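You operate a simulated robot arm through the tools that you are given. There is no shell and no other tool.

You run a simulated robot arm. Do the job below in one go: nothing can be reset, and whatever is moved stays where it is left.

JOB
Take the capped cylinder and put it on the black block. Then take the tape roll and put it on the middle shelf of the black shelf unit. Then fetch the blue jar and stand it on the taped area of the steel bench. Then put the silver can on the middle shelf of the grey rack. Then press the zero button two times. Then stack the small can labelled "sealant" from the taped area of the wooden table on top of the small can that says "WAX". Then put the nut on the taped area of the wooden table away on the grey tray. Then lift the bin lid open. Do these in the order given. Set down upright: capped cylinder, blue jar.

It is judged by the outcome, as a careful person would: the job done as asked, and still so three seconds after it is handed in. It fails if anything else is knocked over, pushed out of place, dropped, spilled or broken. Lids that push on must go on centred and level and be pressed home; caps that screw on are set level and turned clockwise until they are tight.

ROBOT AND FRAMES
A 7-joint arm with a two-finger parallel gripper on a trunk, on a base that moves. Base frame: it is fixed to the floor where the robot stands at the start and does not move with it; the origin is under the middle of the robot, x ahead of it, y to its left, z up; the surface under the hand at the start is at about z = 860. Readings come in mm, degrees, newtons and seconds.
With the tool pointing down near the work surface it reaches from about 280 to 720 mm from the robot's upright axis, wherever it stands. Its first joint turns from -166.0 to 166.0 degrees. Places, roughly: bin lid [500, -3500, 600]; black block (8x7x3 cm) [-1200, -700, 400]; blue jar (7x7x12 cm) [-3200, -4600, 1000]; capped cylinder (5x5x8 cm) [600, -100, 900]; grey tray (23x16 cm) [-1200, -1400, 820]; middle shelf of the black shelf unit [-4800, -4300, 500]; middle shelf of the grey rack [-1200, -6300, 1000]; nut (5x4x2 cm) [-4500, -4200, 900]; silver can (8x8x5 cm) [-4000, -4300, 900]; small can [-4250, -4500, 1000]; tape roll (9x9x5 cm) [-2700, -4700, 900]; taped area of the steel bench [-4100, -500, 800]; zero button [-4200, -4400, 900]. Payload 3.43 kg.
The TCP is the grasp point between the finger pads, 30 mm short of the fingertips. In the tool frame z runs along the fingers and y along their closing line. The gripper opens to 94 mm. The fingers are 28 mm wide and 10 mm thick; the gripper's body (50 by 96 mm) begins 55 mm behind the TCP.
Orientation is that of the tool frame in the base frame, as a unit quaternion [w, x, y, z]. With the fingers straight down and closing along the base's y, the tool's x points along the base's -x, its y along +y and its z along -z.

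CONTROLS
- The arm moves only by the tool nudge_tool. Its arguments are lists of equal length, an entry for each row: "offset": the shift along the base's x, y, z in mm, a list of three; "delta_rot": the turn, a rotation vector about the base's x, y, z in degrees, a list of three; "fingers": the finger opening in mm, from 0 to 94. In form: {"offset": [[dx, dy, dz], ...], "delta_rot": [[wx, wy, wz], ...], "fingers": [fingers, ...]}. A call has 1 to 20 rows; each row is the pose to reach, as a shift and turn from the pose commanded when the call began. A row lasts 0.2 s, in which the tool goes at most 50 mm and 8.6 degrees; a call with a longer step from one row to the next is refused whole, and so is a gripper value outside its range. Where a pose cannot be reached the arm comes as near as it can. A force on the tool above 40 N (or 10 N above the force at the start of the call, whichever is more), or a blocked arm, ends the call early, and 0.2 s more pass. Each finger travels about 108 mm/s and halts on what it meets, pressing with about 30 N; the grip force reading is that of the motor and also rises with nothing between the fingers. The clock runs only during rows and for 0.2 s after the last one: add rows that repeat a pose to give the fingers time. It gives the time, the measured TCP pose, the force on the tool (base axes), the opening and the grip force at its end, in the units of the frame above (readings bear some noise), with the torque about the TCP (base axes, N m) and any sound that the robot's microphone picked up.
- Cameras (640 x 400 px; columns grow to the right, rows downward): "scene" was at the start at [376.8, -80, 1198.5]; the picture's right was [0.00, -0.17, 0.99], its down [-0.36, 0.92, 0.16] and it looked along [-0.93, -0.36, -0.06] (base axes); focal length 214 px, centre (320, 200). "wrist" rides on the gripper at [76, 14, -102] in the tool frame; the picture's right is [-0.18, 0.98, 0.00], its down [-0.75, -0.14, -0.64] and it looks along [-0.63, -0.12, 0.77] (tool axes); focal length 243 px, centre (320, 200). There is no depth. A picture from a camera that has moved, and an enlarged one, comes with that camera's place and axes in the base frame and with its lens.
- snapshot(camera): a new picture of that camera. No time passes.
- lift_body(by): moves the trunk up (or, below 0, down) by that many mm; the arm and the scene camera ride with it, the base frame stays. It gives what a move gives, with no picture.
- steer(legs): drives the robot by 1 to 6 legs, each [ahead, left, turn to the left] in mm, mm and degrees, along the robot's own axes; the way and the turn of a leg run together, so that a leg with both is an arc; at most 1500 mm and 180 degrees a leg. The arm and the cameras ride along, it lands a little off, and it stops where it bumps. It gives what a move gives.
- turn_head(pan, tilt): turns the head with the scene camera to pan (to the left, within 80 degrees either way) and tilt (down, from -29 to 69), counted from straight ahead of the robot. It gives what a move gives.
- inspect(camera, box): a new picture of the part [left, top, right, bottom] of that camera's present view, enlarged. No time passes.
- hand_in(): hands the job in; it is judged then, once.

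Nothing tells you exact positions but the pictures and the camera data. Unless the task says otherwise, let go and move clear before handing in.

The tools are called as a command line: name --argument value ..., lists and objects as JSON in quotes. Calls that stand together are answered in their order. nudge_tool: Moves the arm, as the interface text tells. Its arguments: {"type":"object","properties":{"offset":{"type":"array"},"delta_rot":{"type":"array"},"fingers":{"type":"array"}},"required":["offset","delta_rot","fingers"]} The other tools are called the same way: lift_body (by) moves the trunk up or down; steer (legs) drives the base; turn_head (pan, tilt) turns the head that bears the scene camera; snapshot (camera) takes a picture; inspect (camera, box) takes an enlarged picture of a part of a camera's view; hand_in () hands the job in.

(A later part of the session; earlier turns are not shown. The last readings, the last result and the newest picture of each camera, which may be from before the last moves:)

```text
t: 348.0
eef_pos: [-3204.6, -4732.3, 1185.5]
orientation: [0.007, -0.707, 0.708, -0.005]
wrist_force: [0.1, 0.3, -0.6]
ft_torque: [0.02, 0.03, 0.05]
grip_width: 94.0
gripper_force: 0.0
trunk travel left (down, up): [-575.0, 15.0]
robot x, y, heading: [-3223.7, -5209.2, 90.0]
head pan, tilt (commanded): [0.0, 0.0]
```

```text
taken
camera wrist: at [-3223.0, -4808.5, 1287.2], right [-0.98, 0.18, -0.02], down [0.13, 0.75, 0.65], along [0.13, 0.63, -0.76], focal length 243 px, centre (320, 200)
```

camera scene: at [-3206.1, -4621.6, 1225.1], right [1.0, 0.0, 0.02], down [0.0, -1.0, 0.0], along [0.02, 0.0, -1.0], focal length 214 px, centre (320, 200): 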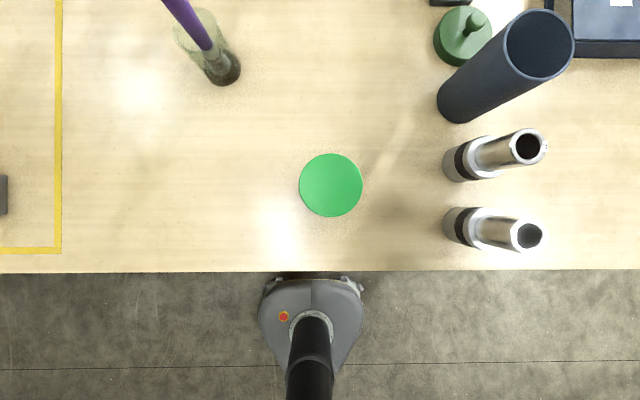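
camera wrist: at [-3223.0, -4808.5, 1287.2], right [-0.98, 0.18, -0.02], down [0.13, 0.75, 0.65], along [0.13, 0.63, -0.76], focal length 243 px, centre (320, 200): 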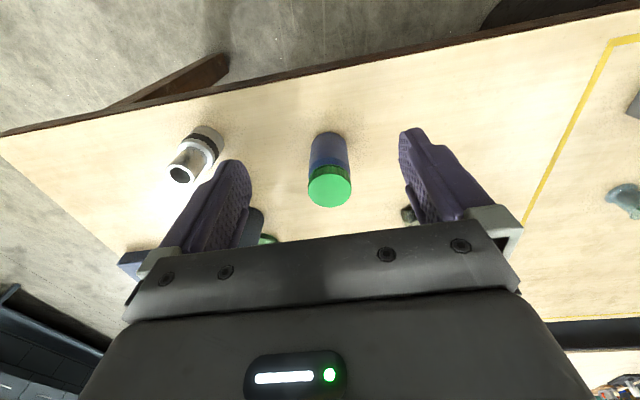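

The jar's cap is centred at (-3193, -4607), with its top at about z 1019. I'll move above it, correcting a 1° tool tilt, and descend to just above the cap to check alignment.

nudge_tool --offset '[[6, 40, 0], [12, 82, 0], [12, 124.3, 0], [12, 124.3, -40], [12, 124.3, -85], [12, 124.3, -130], [12, 124.3, -130]]' --delta_rot '[[0, 1, 0], [0, 1, 0], [0, 1, 0], [0, 1, 0], [0, 1, 0], [0, 1, 0], [0, 1, 0]]' --fingers '[94, 94, 94, 94, 94, 94, 94]'

turn_head --pan 0 --tilt 40

snapshot --camera "scene"

snapshot --camera "wrist"

```text
t: 349.6
eef_pos: [-3193.6, -4607.4, 1055.8]
orientation: [-0.002, 0.708, -0.707, -0.002]
wrist_force: [-0.5, -0.4, 0.5]
ft_torque: [0.0, 0.05, 0.0]
grip_width: 94.0
gripper_force: 0.0
trunk travel left (down, up): [-575.0, 15.0]
robot x, y, heading: [-3226.4, -5210.1, 90.1]
head pan, tilt (commanded): [0.0, 0.0]
```

```text
t: 350.7
eef_pos: [-3193.6, -4607.1, 1054.6]
orientation: [-0.001, 0.707, -0.707, -0.001]
wrist_force: [-0.2, 0.2, -0.4]
ft_torque: [0.01, 0.0, 0.0]
grip_width: 94.1
gripper_force: 0.0
trunk travel left (down, up): [-575.0, 15.0]
robot x, y, heading: [-3228.4, -5209.9, 90.4]
head pan, tilt (commanded): [0.0, 40.0]
```

```text
taken
camera scene: at [-3193.2, -4560.9, 1099.6], right [1.0, 0.0, 0.0], down [0.0, -0.77, 0.64], along [0.0, -0.64, -0.77], focal length 214 px, centre (320, 200)
```

scene: 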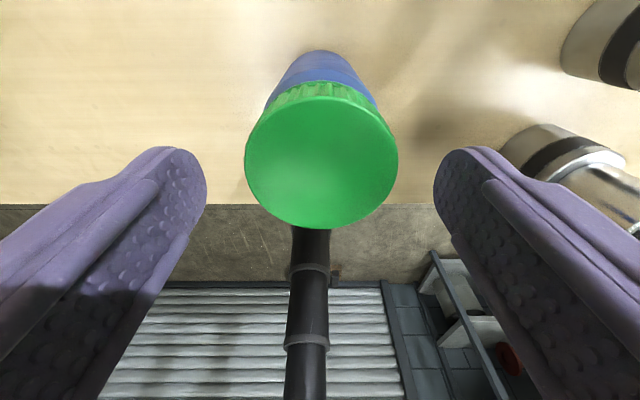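

```text
taken
camera wrist: at [-3209.1, -4684.1, 1157.1], right [-0.98, 0.18, 0.0], down [0.14, 0.75, 0.64], along [0.12, 0.63, -0.76], focal length 243 px, centre (320, 200)
```

wrist: 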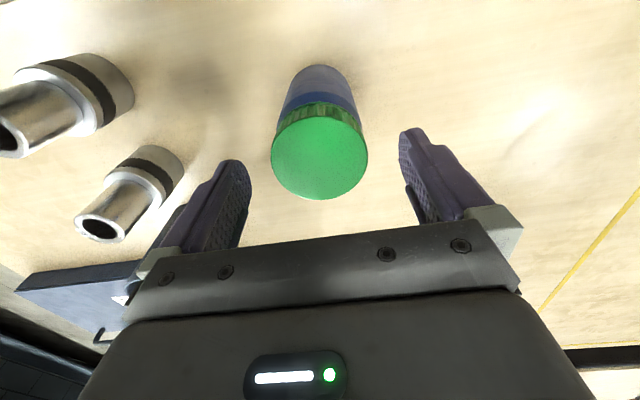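

The cap is centred between the fingers and the sockets are well clear. I'll lower 70 mm and close on the jar.

nudge_tool --offset '[[0, 1, -20], [0, 1, -40], [0, 1, -55], [0, 1, -70], [0, 1, -70]]' --delta_rot '[[0, 0, 0], [0, 0, 0], [0, 0, 0], [0, 0, 0], [0, 0, 0]]' --fingers '[94, 94, 94, 94, 94]'

nudge_tool --offset '[[0, 0, 0], [0, 0, 0], [0, 0, 0], [0, 0, 0], [0, 0, 0]]' --delta_rot '[[0, 0, 0], [0, 0, 0], [0, 0, 0], [0, 0, 0], [0, 0, 0]]' --fingers '[78, 64, 50, 50, 50]'

snapshot --camera "wrist"

```text
t: 351.9
eef_pos: [-3193.0, -4607.3, 984.9]
orientation: [0.001, -0.707, 0.707, 0.001]
wrist_force: [0.3, -0.3, -1.2]
ft_torque: [0.0, 0.01, 0.0]
grip_width: 94.0
gripper_force: 0.0
trunk travel left (down, up): [-575.0, 15.0]
robot x, y, heading: [-3224.5, -5211.2, 90.3]
head pan, tilt (commanded): [0.0, 40.0]
```

```text
t: 353.1
eef_pos: [-3193.7, -4607.1, 985.9]
orientation: [0.002, -0.706, 0.708, 0.002]
wrist_force: [1.1, -0.1, 0.3]
ft_torque: [-0.03, -0.02, 0.02]
grip_width: 61.8
gripper_force: 30.6
trunk travel left (down, up): [-575.0, 15.0]
robot x, y, heading: [-3227.8, -5210.4, 90.3]
head pan, tilt (commanded): [0.0, 40.0]
```

```text
taken
camera wrist: at [-3209.1, -4683.0, 1087.5], right [-0.98, 0.18, 0.0], down [0.14, 0.75, 0.64], along [0.12, 0.63, -0.76], focal length 243 px, centre (320, 200)
```

wrist: 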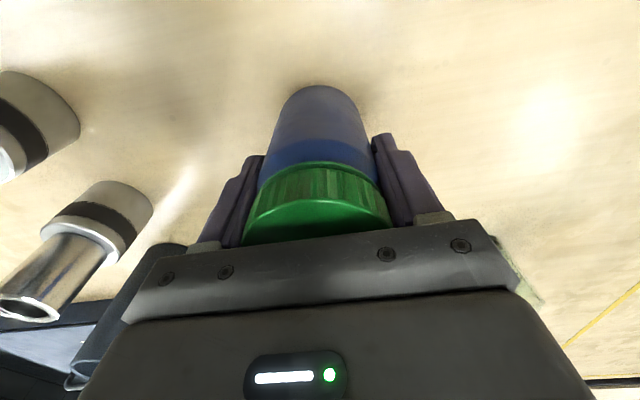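

The grip at 62 mm covers the cap's rim and the top of the body. I'll lift just 12 mm to check the jar comes up in one piece.

nudge_tool --offset '[[0, 0, 4], [0, 0, 8], [0, 0, 12], [0, 0, 12]]' --delta_rot '[[0, 0, 0], [0, 0, 0], [0, 0, 0], [0, 0, 0]]' --fingers '[50, 50, 50, 50]'

inspect --camera "wrist" --box '[220, 60, 440, 250]'

```text
t: 354.1
eef_pos: [-3193.7, -4606.1, 997.3]
orientation: [-0.002, 0.707, -0.707, -0.002]
wrist_force: [0.6, 0.1, -4.6]
ft_torque: [0.03, 0.0, 0.01]
grip_width: 61.9
gripper_force: 30.3
trunk travel left (down, up): [-575.0, 15.0]
robot x, y, heading: [-3228.7, -5210.3, 90.2]
head pan, tilt (commanded): [0.0, 40.0]
```

```text
2.11 times, centred on (330, 155) of wrist
camera zoom: at [-3209.2, -4682.8, 1099.4], right [-0.98, 0.18, 0.0], down [0.14, 0.75, 0.64], along [0.12, 0.63, -0.76], focal length 511 px, centre (299, 295)
```

zoom: 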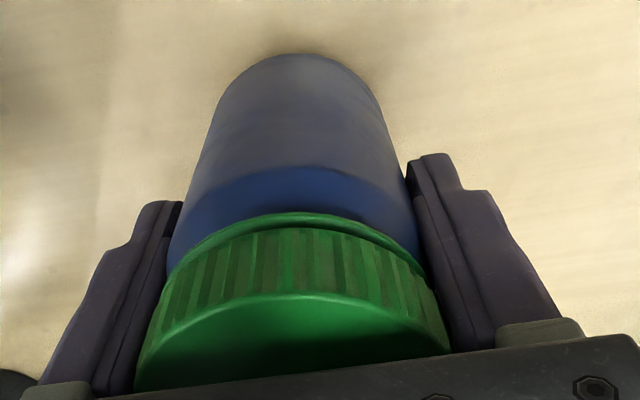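

The full 4.6 N weight came up, so the jar is one piece. I'll lift it, back away, strafe west past the shelf unit, and look up the west corridor.

nudge_tool --offset '[[0, 0, 40], [0, 0, 80], [0, 0, 120], [0, 0, 140], [0, 0, 140]]' --delta_rot '[[0, 0, 0], [0, 0, 0], [0, 0, 0], [0, 0, 0], [0, 0, 0]]' --fingers '[50, 50, 50, 50, 50]'

steer --legs '[[-330, 0, 0], [0, 1100, 0], [0, 1080, 0]]'

turn_head --pan 0 --tilt -29

snapshot --camera "scene"

snapshot --camera "wrist"

```text
t: 355.3
eef_pos: [-3194.3, -4605.3, 1137.7]
orientation: [-0.001, 0.707, -0.707, -0.001]
wrist_force: [-0.2, 0.6, -6.0]
ft_torque: [0.0, -0.01, -0.01]
grip_width: 61.7
gripper_force: 29.9
trunk travel left (down, up): [-575.0, 15.0]
robot x, y, heading: [-3227.3, -5210.7, 90.5]
head pan, tilt (commanded): [0.0, 40.0]
```

```text
t: 367.9
eef_pos: [-5389.6, -4936.6, 1137.5]
orientation: [0.002, -0.704, 0.71, 0.0]
wrist_force: [-0.2, 0.3, -4.4]
ft_torque: [-0.01, 0.0, 0.01]
grip_width: 61.7
gripper_force: 30.3
trunk travel left (down, up): [-575.0, 15.0]
robot x, y, heading: [-5427.0, -5540.5, 89.7]
head pan, tilt (commanded): [0.0, 40.0]
```

```text
t: 369.3
eef_pos: [-5389.7, -4937.3, 1137.2]
orientation: [0.002, -0.705, 0.709, 0.001]
wrist_force: [-0.4, -0.8, -4.8]
ft_torque: [-0.01, 0.0, 0.0]
grip_width: 61.3
gripper_force: 30.5
trunk travel left (down, up): [-575.0, 15.0]
robot x, y, heading: [-5426.0, -5540.1, 89.9]
head pan, tilt (commanded): [0.0, -28.6]
```

```text
taken
camera scene: at [-5387.6, -4786.7, 1200.0], right [1.0, -0.01, 0.0], down [-0.01, -0.88, -0.48], along [0.0, 0.48, -0.88], focal length 214 px, centre (320, 200)
```

scene: 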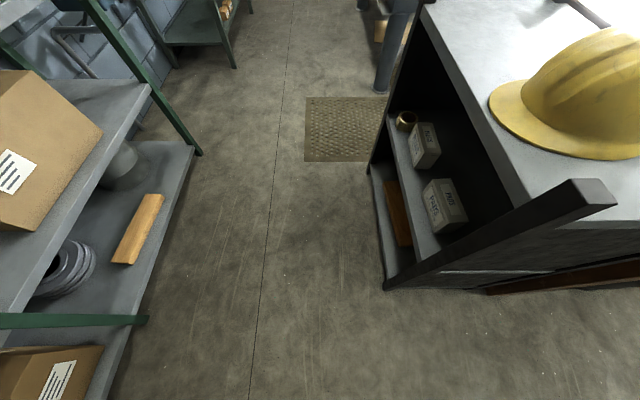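

```text
taken
camera wrist: at [-5405.3, -5013.3, 1239.3], right [-0.98, 0.19, 0.0], down [0.15, 0.75, 0.64], along [0.12, 0.63, -0.76], focal length 243 px, centre (320, 200)
```

wrist: 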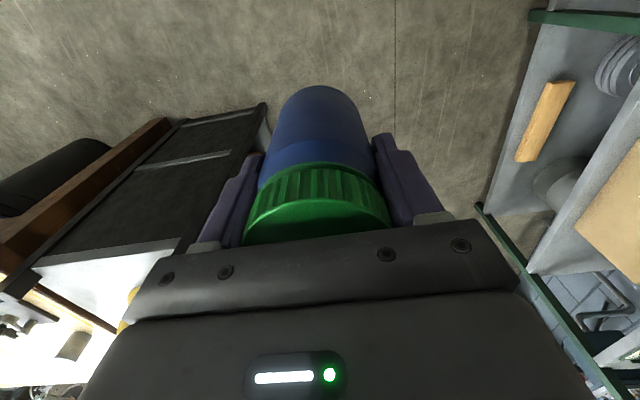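

The jar is steady and the corridor ahead is clear. I'll drive up it in stages.

steer --legs '[[1500, 0, 0], [900, 0, 0]]'

snapshot --camera "scene"

turn_head --pan -60 --tilt -29

snapshot --camera "scene"

```text
t: 381.1
eef_pos: [-5374.4, -2528.3, 1137.7]
orientation: [0.001, -0.704, 0.71, 0.001]
wrist_force: [0.2, -1.1, -4.7]
ft_torque: [0.01, 0.0, 0.0]
grip_width: 62.0
gripper_force: 29.7
trunk travel left (down, up): [-575.0, 15.0]
robot x, y, heading: [-5415.7, -3134.3, 89.6]
head pan, tilt (commanded): [0.0, -28.6]
```

```text
taken
camera scene: at [-5372.1, -2378.6, 1200.3], right [1.0, -0.01, 0.0], down [-0.01, -0.88, -0.48], along [0.0, 0.48, -0.88], focal length 214 px, centre (320, 200)
```

scene: 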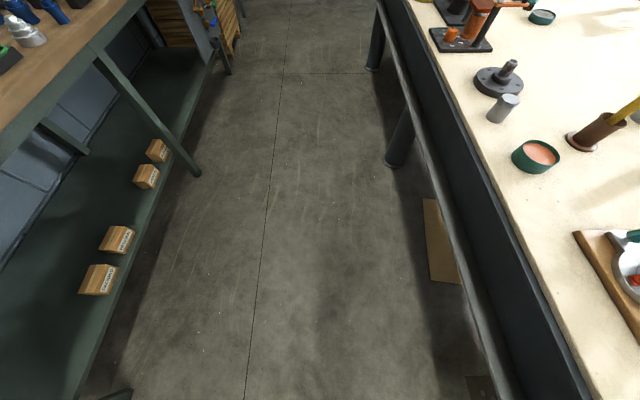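

```text
t: 382.4
eef_pos: [-5372.9, -2547.0, 1147.8]
orientation: [0.006, -0.704, 0.71, 0.006]
wrist_force: [0.2, -0.3, -3.8]
ft_torque: [0.06, -0.03, -0.03]
grip_width: 61.6
gripper_force: 30.1
trunk travel left (down, up): [-575.0, 15.0]
robot x, y, heading: [-5413.1, -3135.9, 89.8]
head pan, tilt (commanded): [-60.0, -28.6]
```

```text
taken
camera scene: at [-5314.3, -2398.9, 1245.7], right [0.5, -0.02, 0.87], down [0.41, -0.88, -0.26], along [0.76, 0.48, -0.43], focal length 214 px, centre (320, 200)
```

scene: 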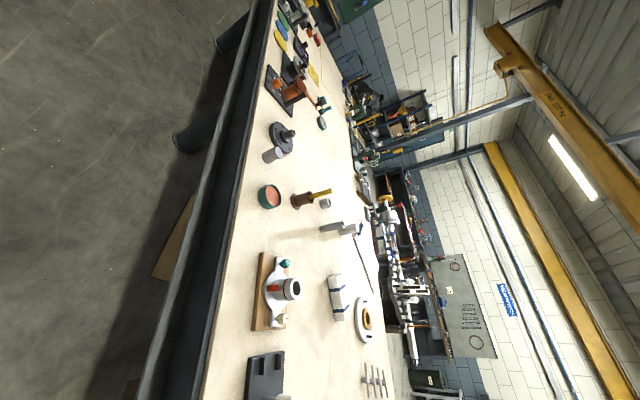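

turn_head --pan 0 --tilt -29

snapshot --camera "wrist"

```text
t: 383.7
eef_pos: [-5374.8, -2547.7, 1148.4]
orientation: [0.006, -0.705, 0.71, 0.006]
wrist_force: [0.8, -0.7, -5.2]
ft_torque: [0.02, 0.0, -0.02]
grip_width: 61.7
gripper_force: 30.0
trunk travel left (down, up): [-575.0, 15.0]
robot x, y, heading: [-5413.9, -3136.0, 89.6]
head pan, tilt (commanded): [0.0, -28.6]
```

```text
taken
camera wrist: at [-5390.3, -2625.1, 1248.2], right [-0.98, 0.19, 0.0], down [0.15, 0.74, 0.66], along [0.12, 0.64, -0.76], focal length 243 px, centre (320, 200)
```

wrist: 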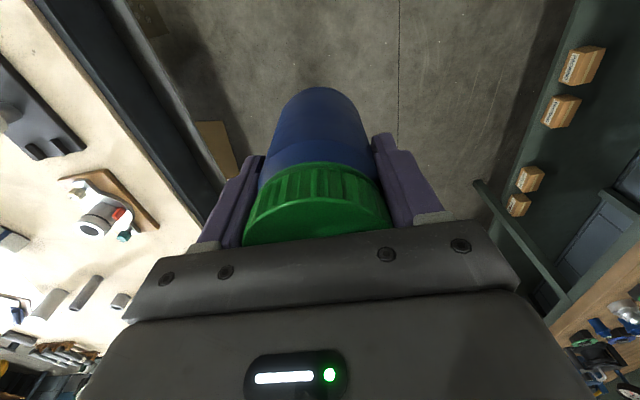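

steer --legs '[[1500, 0, 0]]'

snapshot --camera "scene"

```text
t: 391.1
eef_pos: [-5361.2, -1053.8, 1146.4]
orientation: [0.007, -0.702, 0.712, 0.007]
wrist_force: [0.3, -0.6, -4.2]
ft_torque: [-0.02, -0.01, 0.02]
grip_width: 61.6
gripper_force: 30.0
trunk travel left (down, up): [-575.0, 15.0]
robot x, y, heading: [-5402.2, -1644.1, 89.4]
head pan, tilt (commanded): [0.0, -28.6]
```

```text
taken
camera scene: at [-5357.9, -906.7, 1211.4], right [1.0, -0.01, 0.0], down [-0.01, -0.87, -0.5], along [0.01, 0.5, -0.87], focal length 214 px, centre (320, 200)
```

scene: 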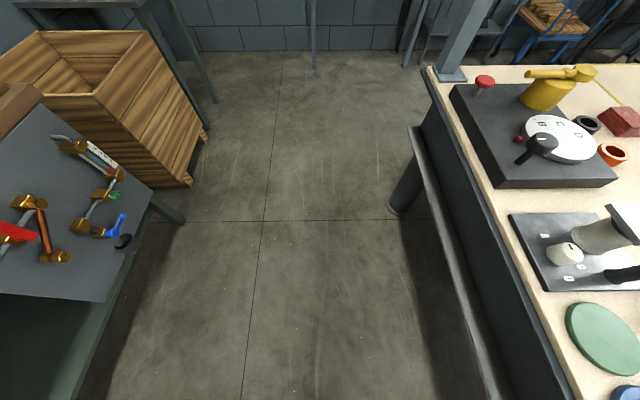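

The bench's +y end is at about y -240 and the floor beyond is open. I'll drive past the end, sidestep, and turn to face the taped area from that end.

steer --legs '[[1500, 0, 0], [520, 0, 0], [0, -1260, 0]]'

snapshot --camera "scene"

steer --legs '[[0, 0, -90], [0, 0, -89]]'

snapshot --camera "scene"

```text
t: 407.2
eef_pos: [-4063.8, 946.8, 1146.3]
orientation: [0.007, -0.699, 0.715, 0.006]
wrist_force: [-0.2, 0.0, -3.7]
ft_torque: [0.0, 0.03, -0.02]
grip_width: 61.8
gripper_force: 30.4
trunk travel left (down, up): [-575.0, 15.0]
robot x, y, heading: [-4113.3, 361.4, 89.2]
head pan, tilt (commanded): [0.0, -28.6]
```

```text
taken
camera scene: at [-4058.9, 1096.4, 1211.6], right [1.0, -0.02, 0.0], down [-0.02, -0.87, -0.5], along [0.01, 0.5, -0.87], focal length 214 px, centre (320, 200)
```

scene: 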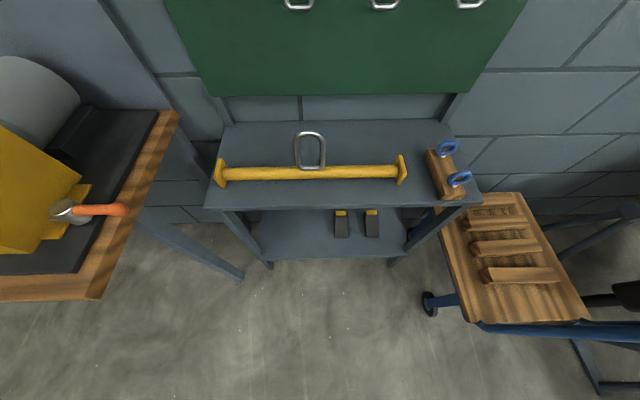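

```text
t: 415.2
eef_pos: [-4159.6, -222.3, 1146.4]
orientation: [0.006, 0.716, 0.698, -0.007]
wrist_force: [0.6, 1.9, -3.9]
ft_torque: [0.03, 0.01, -0.02]
grip_width: 61.8
gripper_force: 29.3
trunk travel left (down, up): [-575.0, 15.0]
robot x, y, heading: [-4109.9, 364.0, -91.5]
head pan, tilt (commanded): [0.0, -28.6]
```

```text
taken
camera scene: at [-4163.4, -371.0, 1211.6], right [-1.0, 0.03, 0.0], down [0.02, 0.87, -0.5], along [-0.01, -0.5, -0.87], focal length 214 px, centre (320, 200)
```

scene: 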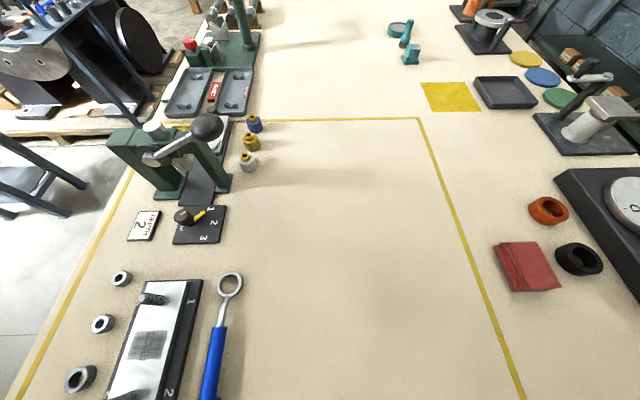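

The taped area is in view, with a large clear space in its right half. I'll stand the jar at about (-4215, -480), so I'm moving in and lowering partway.

steer --legs '[[200, -52, 0]]'

nudge_tool --offset '[[0, -30, 0], [0, -58, 0], [0, -58, 0]]' --delta_rot '[[0.5, 0, 0], [1.05, 0, 0], [1.05, 0, 0]]' --fingers '[50, 50, 50]'

lift_body --by -130

snapshot --camera "wrist"

snapshot --camera "scene"

```text
t: 417.0
eef_pos: [-4209.3, -414.5, 1147.4]
orientation: [0.006, 0.714, 0.7, -0.006]
wrist_force: [0.0, 0.5, -3.8]
ft_torque: [-0.02, 0.0, 0.01]
grip_width: 61.8
gripper_force: 29.8
trunk travel left (down, up): [-575.0, 15.0]
robot x, y, heading: [-4169.0, 168.6, -91.1]
head pan, tilt (commanded): [0.0, -28.6]
stopped in leg 1: the robot was blocked; the commanded pose is now the measured one
```

```text
t: 417.8
eef_pos: [-4210.4, -473.5, 1146.1]
orientation: [0.0, 0.714, 0.7, -0.001]
wrist_force: [0.0, -0.5, -3.9]
ft_torque: [-0.02, -0.02, 0.03]
grip_width: 61.8
gripper_force: 30.0
trunk travel left (down, up): [-575.0, 15.0]
robot x, y, heading: [-4164.7, 170.3, -90.9]
head pan, tilt (commanded): [0.0, -28.6]
```

```text
t: 419.4
eef_pos: [-4210.0, -474.1, 1016.3]
orientation: [0.0, 0.714, 0.7, -0.001]
wrist_force: [0.7, 0.2, -4.7]
ft_torque: [0.0, -0.02, 0.0]
grip_width: 61.5
gripper_force: 30.2
trunk travel left (down, up): [-445.0, 145.0]
robot x, y, heading: [-4165.8, 173.4, -90.9]
head pan, tilt (commanded): [0.0, -28.6]
```

```text
taken
camera wrist: at [-4195.8, -398.5, 1118.5], right [0.98, -0.2, 0.0], down [-0.15, -0.75, 0.64], along [-0.13, -0.63, -0.77], focal length 243 px, centre (320, 200)
```

wrist: 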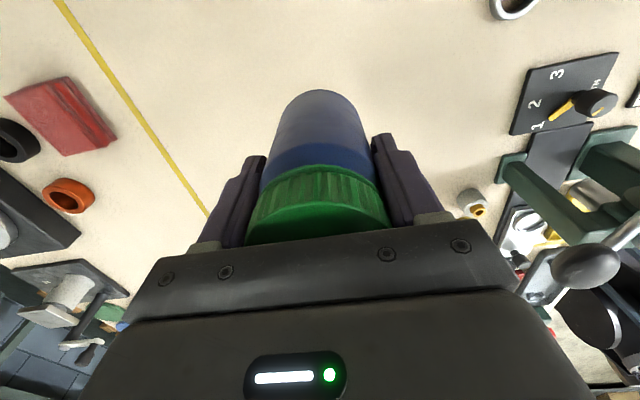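

```text
taken
camera scene: at [-4212.8, -624.1, 1078.7], right [-1.0, 0.02, 0.0], down [0.02, 0.88, -0.48], along [-0.01, -0.48, -0.88], focal length 214 px, centre (320, 200)
```

scene: 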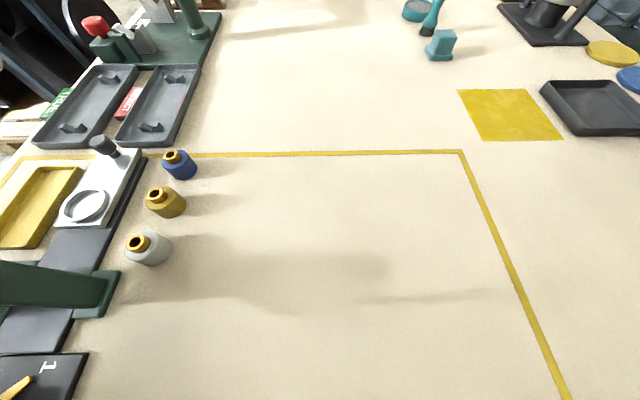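

The base touched something low near the bench end and stopped, but the arm reaches fine: the jar hangs over clear bench inside the tape. I'll lower with the trunk, then feel for contact in small steps.

lift_body --by -75

snapshot --camera "wrist"

nudge_tool --offset '[[0, 0, -4], [0, 0, -8], [0, 0, -12], [0, 0, -16], [0, 0, -20], [0, 0, -20]]' --delta_rot '[[0, 0, 0], [0, 0, 0], [0, 0, 0], [0, 0, 0], [0, 0, 0], [0, 0, 0]]' --fingers '[50, 50, 50, 50, 50, 50]'

snapshot --camera "wrist"

```text
t: 420.5
eef_pos: [-4211.1, -473.6, 940.5]
orientation: [0.001, 0.714, 0.7, 0.001]
wrist_force: [0.2, 0.0, -4.1]
ft_torque: [-0.01, 0.02, 0.01]
grip_width: 61.6
gripper_force: 30.1
trunk travel left (down, up): [-370.0, 220.0]
robot x, y, heading: [-4165.5, 172.5, -90.9]
head pan, tilt (commanded): [0.0, -28.6]
```

```text
taken
camera wrist: at [-4195.8, -398.4, 1043.5], right [0.98, -0.2, 0.0], down [-0.15, -0.75, 0.64], along [-0.13, -0.63, -0.77], focal length 243 px, centre (320, 200)
```

wrist: 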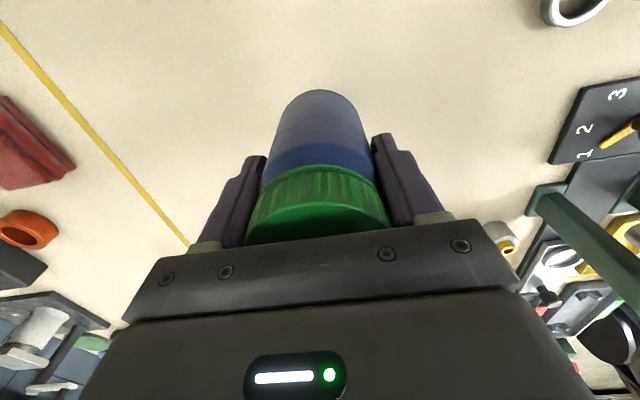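

```text
t: 421.9
eef_pos: [-4210.6, -474.2, 920.9]
orientation: [0.0, 0.714, 0.7, -0.001]
wrist_force: [-1.2, 0.7, -3.8]
ft_torque: [-0.01, 0.0, -0.02]
grip_width: 61.7
gripper_force: 29.4
trunk travel left (down, up): [-370.0, 220.0]
robot x, y, heading: [-4165.5, 170.4, -91.0]
head pan, tilt (commanded): [0.0, -28.6]
```

```text
taken
camera wrist: at [-4195.7, -398.3, 1023.0], right [0.98, -0.2, 0.0], down [-0.15, -0.75, 0.64], along [-0.13, -0.63, -0.77], focal length 243 px, centre (320, 200)
```

wrist: 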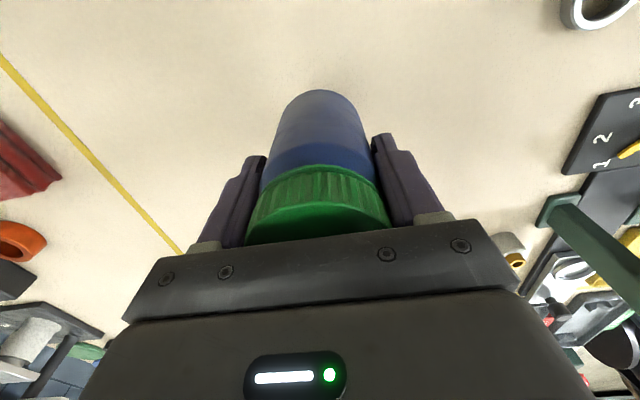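

nudge_tool --offset '[[0, 0, -1.5], [0, 0, -3], [0, 0, -4.5], [0, 0, -6], [0, 0, -7.5], [0, 0, -9], [0, 0, -10.5], [0, 0, -12], [0, 0, -13.5], [0, 0, -15]]' --delta_rot '[[0, 0, 0], [0, 0, 0], [0, 0, 0], [0, 0, 0], [0, 0, 0], [0, 0, 0], [0, 0, 0], [0, 0, 0], [0, 0, 0], [0, 0, 0]]' --fingers '[50, 50, 50, 50, 50, 50, 50, 50, 50, 50]'

inspect --camera "wrist" --box '[220, 40, 440, 200]'

```text
t: 424.1
eef_pos: [-4209.4, -473.7, 907.3]
orientation: [0.0, 0.713, 0.701, 0.001]
wrist_force: [0.8, 0.7, -4.7]
ft_torque: [0.03, 0.01, -0.02]
grip_width: 61.9
gripper_force: 29.9
trunk travel left (down, up): [-370.0, 220.0]
robot x, y, heading: [-4167.8, 169.6, -90.7]
head pan, tilt (commanded): [0.0, -28.6]
```

```text
2.50 times, centred on (330, 120) of wrist
camera zoom: at [-4195.5, -398.4, 1008.7], right [0.98, -0.2, 0.0], down [-0.15, -0.75, 0.64], along [-0.13, -0.63, -0.77], focal length 606 px, centre (295, 400)
```

zoom: 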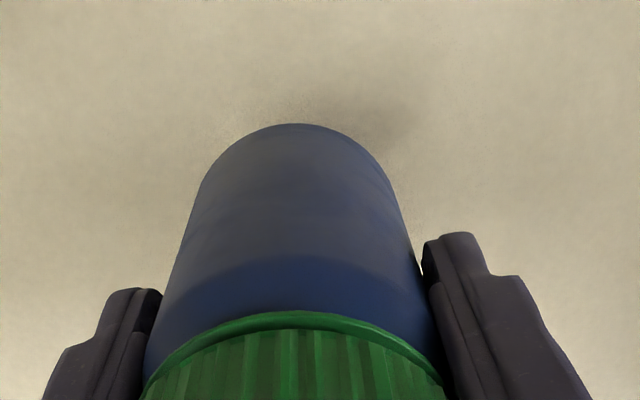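

nudge_tool --offset '[[0, 0, -1.5], [0, 0, -3], [0, 0, -4.5], [0, 0, -6], [0, 0, -7.5], [0, 0, -9], [0, 0, -10.5], [0, 0, -12]]' --delta_rot '[[0, 0, 0], [0, 0, 0], [0, 0, 0], [0, 0, 0], [0, 0, 0], [0, 0, 0], [0, 0, 0], [0, 0, 0]]' --fingers '[50, 50, 50, 50, 50, 50, 50, 50]'

inspect --camera "wrist" --box '[220, 40, 440, 200]'

```text
t: 425.9
eef_pos: [-4209.9, -474.4, 893.7]
orientation: [0.0, 0.714, 0.7, 0.0]
wrist_force: [0.3, -0.7, -4.4]
ft_torque: [0.02, 0.0, 0.03]
grip_width: 61.4
gripper_force: 29.5
trunk travel left (down, up): [-370.0, 220.0]
robot x, y, heading: [-4164.3, 172.0, -90.9]
head pan, tilt (commanded): [0.0, -28.6]
```

```text
2.50 times, centred on (330, 120) of wrist
camera zoom: at [-4195.9, -398.3, 995.9], right [0.98, -0.2, 0.0], down [-0.15, -0.75, 0.64], along [-0.13, -0.63, -0.77], focal length 606 px, centre (295, 400)
```

zoom: 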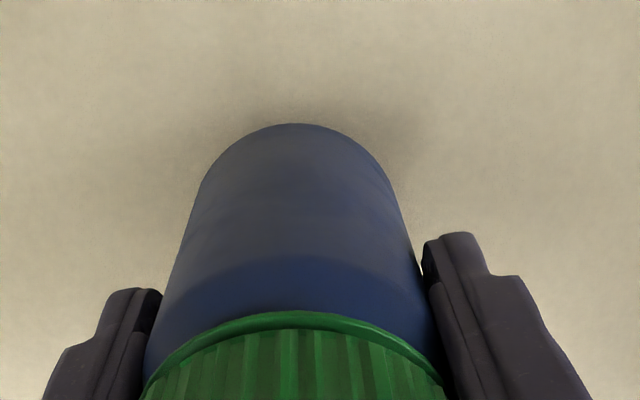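

nudge_tool --offset '[[0, 0, -1.5], [0, 0, -3], [0, 0, -4.5], [0, 0, -6], [0, 0, -7.5], [0, 0, -9], [0, 0, -10.5], [0, 0, -12]]' --delta_rot '[[0, 0, 0], [0, 0, 0], [0, 0, 0], [0, 0, 0], [0, 0, 0], [0, 0, 0], [0, 0, 0], [0, 0, 0]]' --fingers '[50, 50, 50, 50, 50, 50, 50, 50]'

inspect --camera "wrist" --box '[220, 40, 440, 200]'

```text
t: 427.7
eef_pos: [-4210.6, -474.1, 882.2]
orientation: [0.001, 0.714, 0.701, 0.0]
wrist_force: [-0.7, 0.4, -3.9]
ft_torque: [0.0, 0.0, -0.03]
grip_width: 61.9
gripper_force: 29.9
trunk travel left (down, up): [-370.0, 220.0]
robot x, y, heading: [-4168.0, 168.3, -90.9]
head pan, tilt (commanded): [0.0, -28.6]
```

```text
2.50 times, centred on (330, 120) of wrist
camera zoom: at [-4195.8, -398.4, 984.2], right [0.98, -0.2, 0.0], down [-0.15, -0.75, 0.64], along [-0.13, -0.63, -0.77], focal length 606 px, centre (295, 400)
```

zoom: 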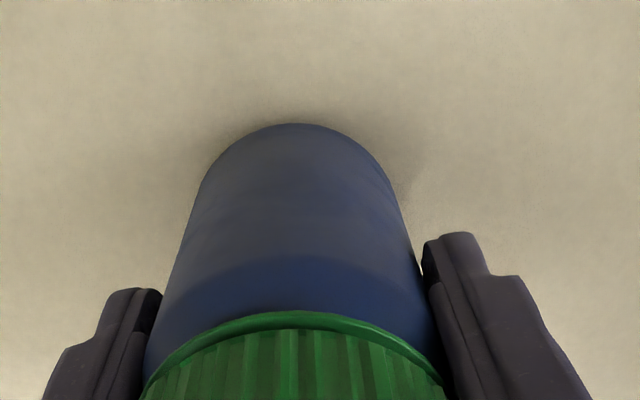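

nudge_tool --offset '[[0, 0, -1.5], [0, 0, -3], [0, 0, -4.5], [0, 0, -6], [0, 0, -7.5], [0, 0, -9], [0, 0, -10], [0, 0, -11]]' --delta_rot '[[0, 0, 0], [0, 0, 0], [0, 0, 0], [0, 0, 0], [0, 0, 0], [0, 0, 0], [0, 0, 0], [0, 0, 0]]' --fingers '[50, 50, 50, 50, 50, 50, 50, 50]'

```text
t: 429.5
eef_pos: [-4210.8, -474.6, 872.8]
orientation: [0.002, 0.714, 0.7, -0.002]
wrist_force: [0.2, -6.3, 27.5]
ft_torque: [-0.04, -0.01, -0.01]
grip_width: 62.0
gripper_force: 30.7
trunk travel left (down, up): [-370.0, 220.0]
robot x, y, heading: [-4165.5, 170.4, -90.9]
head pan, tilt (commanded): [0.0, -28.6]
```

The jar has touched down with 27 N. I'll ease off, open, and rise straight up.

nudge_tool --offset '[[0, 0, 1.5], [0, 0, 1.5], [0, 0, 1.5], [0, 0, 1.5]]' --delta_rot '[[0, 0, 0], [0, 0, 0], [0, 0, 0], [0, 0, 0]]' --fingers '[64, 74, 90, 94]'

nudge_tool --offset '[[0, 0, 20], [0, 0, 45], [0, 0, 85], [0, 0, 130], [0, 0, 170]]' --delta_rot '[[0, 0, 0], [0, 0, 0], [0, 0, 0], [0, 0, 0], [0, 0, 0]]' --fingers '[94, 94, 94, 94, 94]'

turn_head --pan 0 --tilt 25

snapshot --camera "scene"

snapshot --camera "wrist"

```text
t: 430.5
eef_pos: [-4211.0, -474.2, 872.2]
orientation: [-0.001, 0.714, 0.7, 0.0]
wrist_force: [0.1, 0.4, -0.4]
ft_torque: [-0.02, -0.04, -0.01]
grip_width: 94.0
gripper_force: 0.1
trunk travel left (down, up): [-370.0, 220.0]
robot x, y, heading: [-4164.7, 172.2, -91.3]
head pan, tilt (commanded): [0.0, -28.6]
```

```text
t: 431.7
eef_pos: [-4209.8, -473.0, 1043.3]
orientation: [0.0, 0.714, 0.7, 0.0]
wrist_force: [1.0, 0.3, 0.0]
ft_torque: [-0.03, 0.03, -0.02]
grip_width: 93.9
gripper_force: 0.0
trunk travel left (down, up): [-370.0, 220.0]
robot x, y, heading: [-4162.1, 166.0, -91.0]
head pan, tilt (commanded): [0.0, -28.6]
```

```text
t: 432.9
eef_pos: [-4210.6, -473.1, 1043.4]
orientation: [-0.001, 0.713, 0.701, -0.001]
wrist_force: [-0.5, -0.2, -0.1]
ft_torque: [0.0, -0.02, -0.03]
grip_width: 94.1
gripper_force: 0.1
trunk travel left (down, up): [-370.0, 220.0]
robot x, y, heading: [-4165.1, 168.2, -90.8]
head pan, tilt (commanded): [0.0, 25.0]
```

```text
taken
camera scene: at [-4210.9, -542.7, 1080.1], right [-1.0, 0.02, 0.0], down [0.02, 0.91, 0.42], along [0.01, 0.42, -0.91], focal length 214 px, centre (320, 200)
```

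scene: 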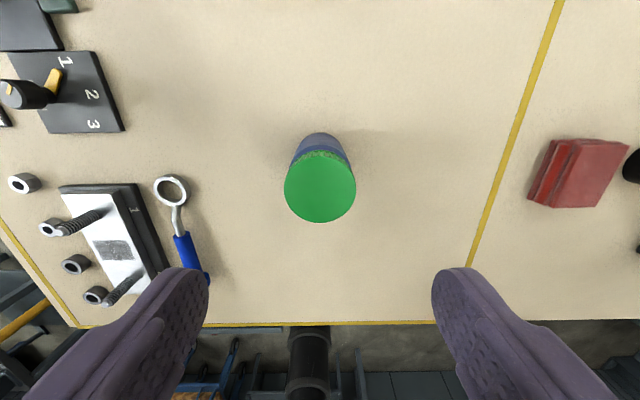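

```text
taken
camera wrist: at [-4195.4, -397.4, 1145.1], right [0.98, -0.2, 0.0], down [-0.15, -0.75, 0.64], along [-0.13, -0.63, -0.77], focal length 243 px, centre (320, 200)
```

wrist: 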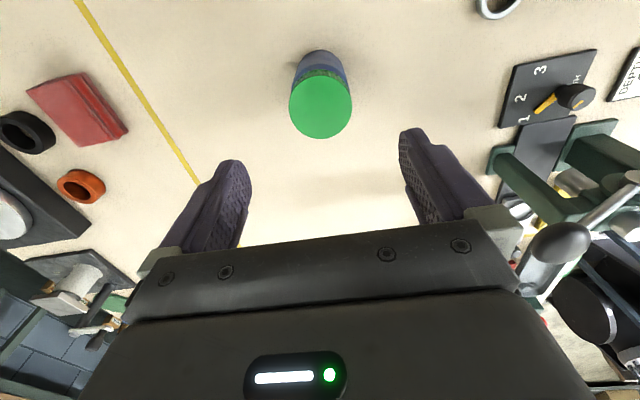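

Task 3 is done: the blue jar stands upright inside the tape. Next is the silver can on the wooden table, so I'll go back via the west corridor with the arm raised.

lift_body --by 150

turn_head --pan 0 --tilt -29

steer --legs '[[-250, 0, 1], [0, -1240, 0], [1500, 0, 0], [1500, 0, 0], [1400, 0, 0]]'

snapshot --camera "scene"

```text
t: 434.7
eef_pos: [-4211.0, -473.1, 1192.9]
orientation: [0.0, 0.714, 0.7, 0.0]
wrist_force: [0.1, 0.3, -0.5]
ft_torque: [0.03, 0.01, 0.02]
grip_width: 94.0
gripper_force: 0.2
trunk travel left (down, up): [-520.0, 70.0]
robot x, y, heading: [-4167.4, 172.4, -90.8]
head pan, tilt (commanded): [0.0, 25.0]
```

```text
t: 435.9
eef_pos: [-4210.5, -473.5, 1193.1]
orientation: [-0.001, 0.714, 0.7, -0.001]
wrist_force: [-0.1, -0.4, 0.4]
ft_torque: [-0.01, 0.0, 0.0]
grip_width: 94.2
gripper_force: 0.0
trunk travel left (down, up): [-520.0, 70.0]
robot x, y, heading: [-4163.7, 168.9, -91.1]
head pan, tilt (commanded): [0.0, -28.6]
```

```text
t: 440.3
eef_pos: [-4602.7, -224.8, 1193.2]
orientation: [0.004, 0.695, 0.719, 0.004]
wrist_force: [-0.2, -0.4, 0.6]
ft_torque: [0.01, 0.01, 0.0]
grip_width: 94.1
gripper_force: 0.0
trunk travel left (down, up): [-520.0, 70.0]
robot x, y, heading: [-4590.9, 419.4, -89.5]
head pan, tilt (commanded): [0.0, -28.6]
stopped in leg 2: the robot was blocked; the commanded pose is now the measured one
```

```text
taken
camera scene: at [-4597.4, -374.3, 1255.2], right [-1.0, -0.03, -0.01], down [-0.02, 0.88, -0.48], along [0.02, -0.48, -0.88], focal length 214 px, centre (320, 200)
```

scene: 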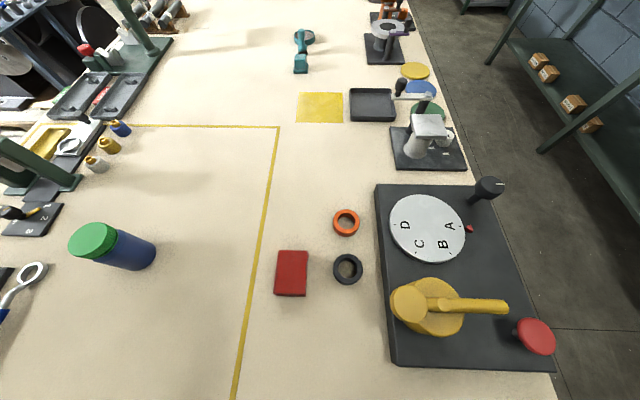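

The hand side met the gauge post at the bench corner and the base stopped. I'll step back left, reverse further from the bench, stow the head, and go around.

steer --legs '[[0, 60, 0]]'

turn_head --pan 0 --tilt 45

steer --legs '[[-270, 0, 0]]'

turn_head --pan -50 --tilt 0

snapshot --camera "scene"

```text
t: 441.2
eef_pos: [-4544.4, -224.4, 1191.9]
orientation: [0.004, 0.697, 0.717, 0.003]
wrist_force: [0.4, -0.1, 0.2]
ft_torque: [-0.03, 0.11, -0.01]
grip_width: 94.0
gripper_force: 0.1
trunk travel left (down, up): [-520.0, 70.0]
robot x, y, heading: [-4539.4, 416.4, -89.6]
head pan, tilt (commanded): [0.0, -28.6]
```

```text
t: 442.7
eef_pos: [-4546.9, -224.3, 1192.9]
orientation: [0.003, 0.697, 0.717, 0.004]
wrist_force: [0.2, 0.1, 0.1]
ft_torque: [0.0, 0.0, -0.01]
grip_width: 94.0
gripper_force: 0.0
trunk travel left (down, up): [-520.0, 70.0]
robot x, y, heading: [-4532.6, 423.5, -89.3]
head pan, tilt (commanded): [0.0, 45.0]
```

```text
t: 444.6
eef_pos: [-4548.2, 51.1, 1192.4]
orientation: [0.004, 0.695, 0.719, 0.003]
wrist_force: [0.5, -0.1, 0.2]
ft_torque: [0.0, -0.02, 0.04]
grip_width: 93.8
gripper_force: 0.1
trunk travel left (down, up): [-520.0, 70.0]
robot x, y, heading: [-4537.1, 692.6, -89.2]
head pan, tilt (commanded): [0.0, 45.0]
```

```text
t: 445.8
eef_pos: [-4548.9, 49.2, 1192.9]
orientation: [0.004, 0.696, 0.718, 0.004]
wrist_force: [1.1, 0.3, 0.3]
ft_torque: [0.01, 0.0, 0.02]
grip_width: 94.2
gripper_force: 0.0
trunk travel left (down, up): [-520.0, 70.0]
robot x, y, heading: [-4534.7, 693.6, -89.0]
head pan, tilt (commanded): [-50.0, 0.0]
```

```text
taken
camera scene: at [-4614.1, -61.8, 1263.2], right [-0.65, -0.02, 0.76], down [-0.03, 1.0, 0.0], along [-0.76, -0.02, -0.65], focal length 214 px, centre (320, 200)
```

scene: 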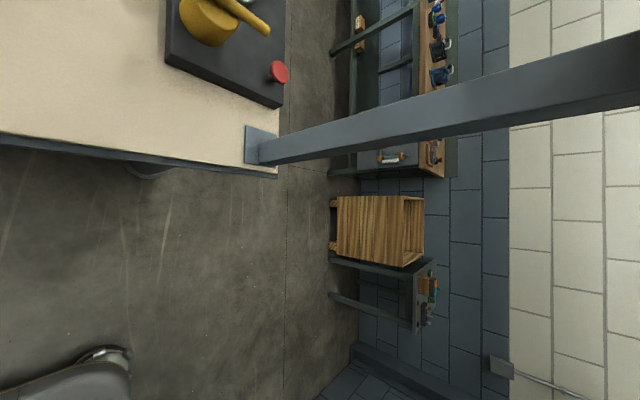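

turn_head --pan 0 --tilt -29

steer --legs '[[0, -870, -0.8], [1500, 0, 0], [1500, 0, 0], [1500, 0, 0], [1480, 0, 0]]'

snapshot --camera "scene"

```text
t: 447.0
eef_pos: [-4547.9, 50.3, 1192.3]
orientation: [0.004, 0.696, 0.718, 0.004]
wrist_force: [-0.3, 0.2, 0.8]
ft_torque: [0.01, -0.04, -0.02]
grip_width: 94.0
gripper_force: 0.0
trunk travel left (down, up): [-520.0, 70.0]
robot x, y, heading: [-4540.3, 691.6, -89.5]
head pan, tilt (commanded): [0.0, -28.6]
```

```text
t: 472.3
eef_pos: [-5417.8, -4371.4, 1214.6]
orientation: [0.016, 0.698, 0.716, -0.007]
wrist_force: [0.5, 1.4, 0.1]
ft_torque: [-0.07, 0.04, -0.01]
grip_width: 93.9
gripper_force: 0.1
trunk travel left (down, up): [-520.0, 70.0]
robot x, y, heading: [-5404.2, -3769.7, -89.4]
head pan, tilt (commanded): [0.0, -28.6]
stopped in leg 4: the robot was blocked; the commanded pose is now the measured one
```

```text
taken
camera scene: at [-5413.3, -4519.8, 1282.6], right [-1.0, -0.03, -0.01], down [-0.02, 0.86, -0.51], along [0.02, -0.51, -0.86], focal length 214 px, centre (320, 200)
```

scene: 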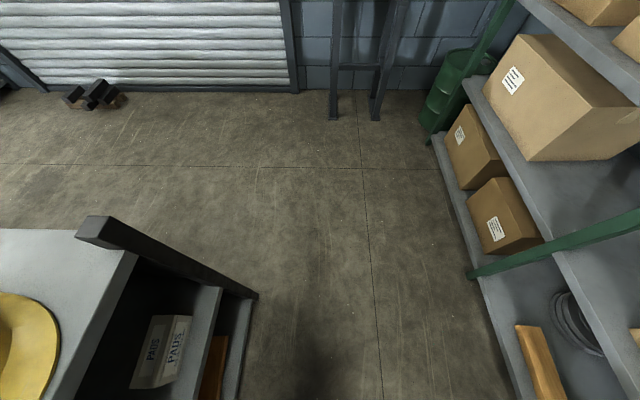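

The base stopped again and the arm pose shifted slightly, so something upstream on the arm is touching. I'll look sideways to find it.

turn_head --pan 80 --tilt 30

snapshot --camera "scene"

turn_head --pan 80 --tilt 69

snapshot --camera "scene"

turn_head --pan -80 --tilt 69

snapshot --camera "scene"

```text
t: 473.9
eef_pos: [-5417.5, -4373.6, 1213.0]
orientation: [0.015, 0.698, 0.716, -0.006]
wrist_force: [0.7, -0.3, 0.6]
ft_torque: [-0.01, 0.0, 0.02]
grip_width: 94.0
gripper_force: 0.1
trunk travel left (down, up): [-520.0, 70.0]
robot x, y, heading: [-5401.0, -3766.7, -89.5]
head pan, tilt (commanded): [80.0, 30.0]
```

```text
taken
camera scene: at [-5327.6, -4429.5, 1329.6], right [-0.16, -0.03, -0.99], down [-0.52, 0.85, 0.06], along [0.84, 0.52, -0.16], focal length 214 px, centre (320, 200)
```

scene: 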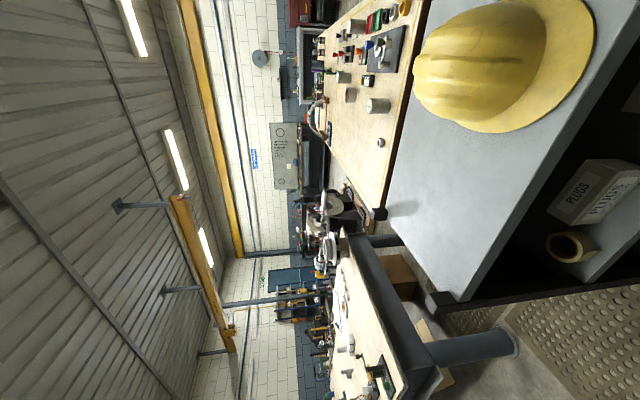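

```text
t: 474.9
eef_pos: [-5418.7, -4374.0, 1213.0]
orientation: [0.015, 0.698, 0.716, -0.007]
wrist_force: [1.1, 0.9, -0.5]
ft_torque: [-0.03, -0.01, 0.02]
grip_width: 93.9
gripper_force: 0.1
trunk travel left (down, up): [-520.0, 70.0]
robot x, y, heading: [-5406.2, -3770.9, -89.2]
head pan, tilt (commanded): [80.0, 68.8]
```

```text
taken
camera scene: at [-5363.0, -4378.9, 1333.7], right [-0.16, -0.03, -0.99], down [-0.93, 0.34, 0.14], along [0.33, 0.94, -0.09], focal length 214 px, centre (320, 200)
```

scene: 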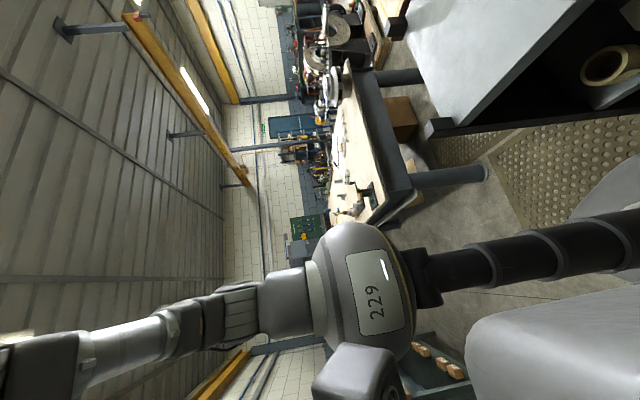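

```text
t: 477.4
eef_pos: [-5417.4, -4374.3, 1213.5]
orientation: [0.015, 0.698, 0.716, -0.007]
wrist_force: [0.6, 0.1, 0.4]
ft_torque: [0.02, 0.0, -0.03]
grip_width: 94.0
gripper_force: 0.1
trunk travel left (down, up): [-520.0, 70.0]
robot x, y, heading: [-5406.8, -3765.7, -89.4]
head pan, tilt (commanded): [-80.0, 68.8]
```

```text
taken
camera scene: at [-5473.1, -4381.8, 1332.5], right [-0.19, 0.03, 0.98], down [0.91, 0.39, 0.16], along [-0.38, 0.92, -0.1], focal length 214 px, centre (320, 200)
```

scene: 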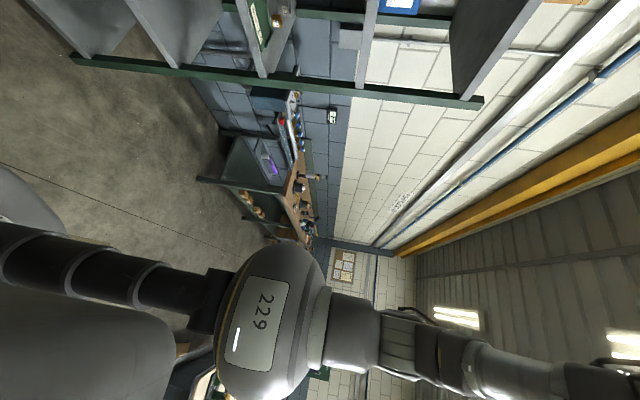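

snapshot --camera "wrist"

turn_head --pan -80 --tilt 0

snapshot --camera "scene"

turn_head --pan 80 --tilt -20

snapshot --camera "scene"

```text
taken
camera wrist: at [-5407.5, -4294.6, 1313.3], right [0.99, -0.16, 0.02], down [-0.13, -0.74, 0.66], along [-0.09, -0.66, -0.75], focal length 243 px, centre (320, 200)
```

wrist: 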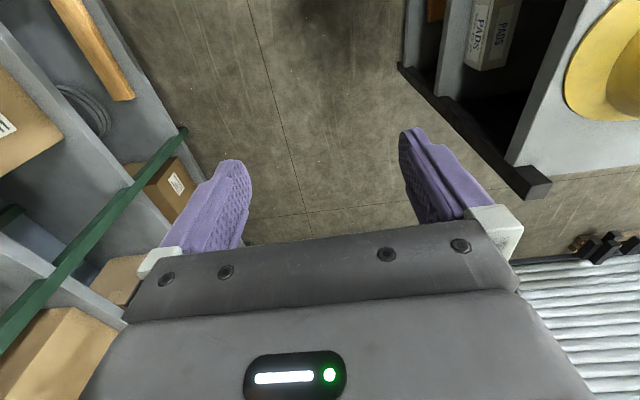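

```text
t: 478.8
eef_pos: [-5417.0, -4374.4, 1212.6]
orientation: [0.015, 0.698, 0.716, -0.007]
wrist_force: [0.1, 1.1, 0.1]
ft_torque: [0.0, 0.02, 0.0]
grip_width: 94.1
gripper_force: 0.0
trunk travel left (down, up): [-520.0, 70.0]
robot x, y, heading: [-5406.1, -3765.4, -89.5]
head pan, tilt (commanded): [-80.0, 0.0]
```

```text
taken
camera scene: at [-5504.0, -4482.5, 1329.4], right [-0.18, 0.03, 0.98], down [-0.03, 1.0, -0.03], along [-0.98, -0.03, -0.18], focal length 214 px, centre (320, 200)
```

scene: 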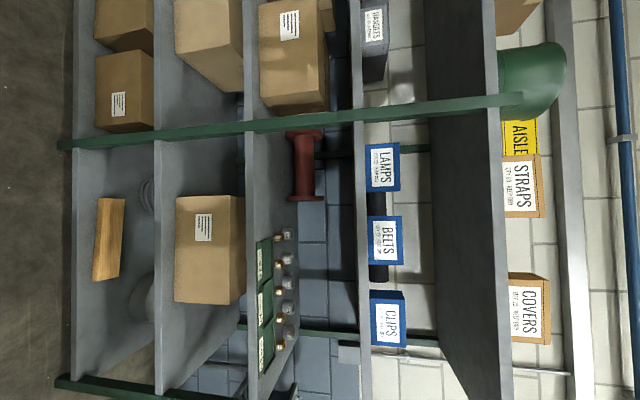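

```text
t: 481.2
eef_pos: [-5416.3, -4374.1, 1213.5]
orientation: [0.015, 0.698, 0.716, -0.007]
wrist_force: [-0.2, 0.9, -0.3]
ft_torque: [-0.05, 0.01, 0.0]
grip_width: 94.1
gripper_force: 0.1
trunk travel left (down, up): [-520.0, 70.0]
robot x, y, heading: [-5406.3, -3766.6, -89.5]
head pan, tilt (commanded): [80.0, -20.0]
```

```text
taken
camera scene: at [-5339.8, -4507.4, 1334.4], right [-0.16, -0.03, -0.99], down [0.31, 0.95, -0.09], along [0.94, -0.32, -0.14], focal length 214 px, centre (320, 200)
```

scene: 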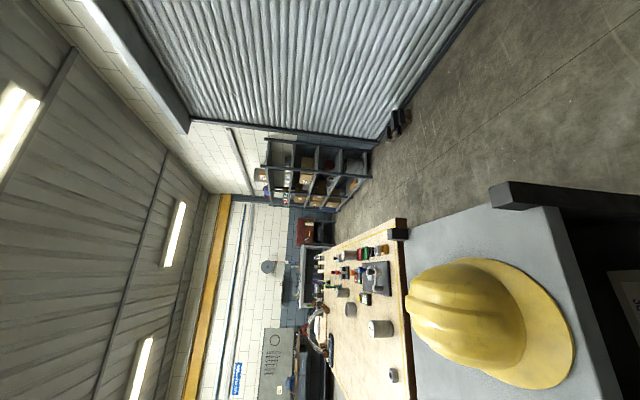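

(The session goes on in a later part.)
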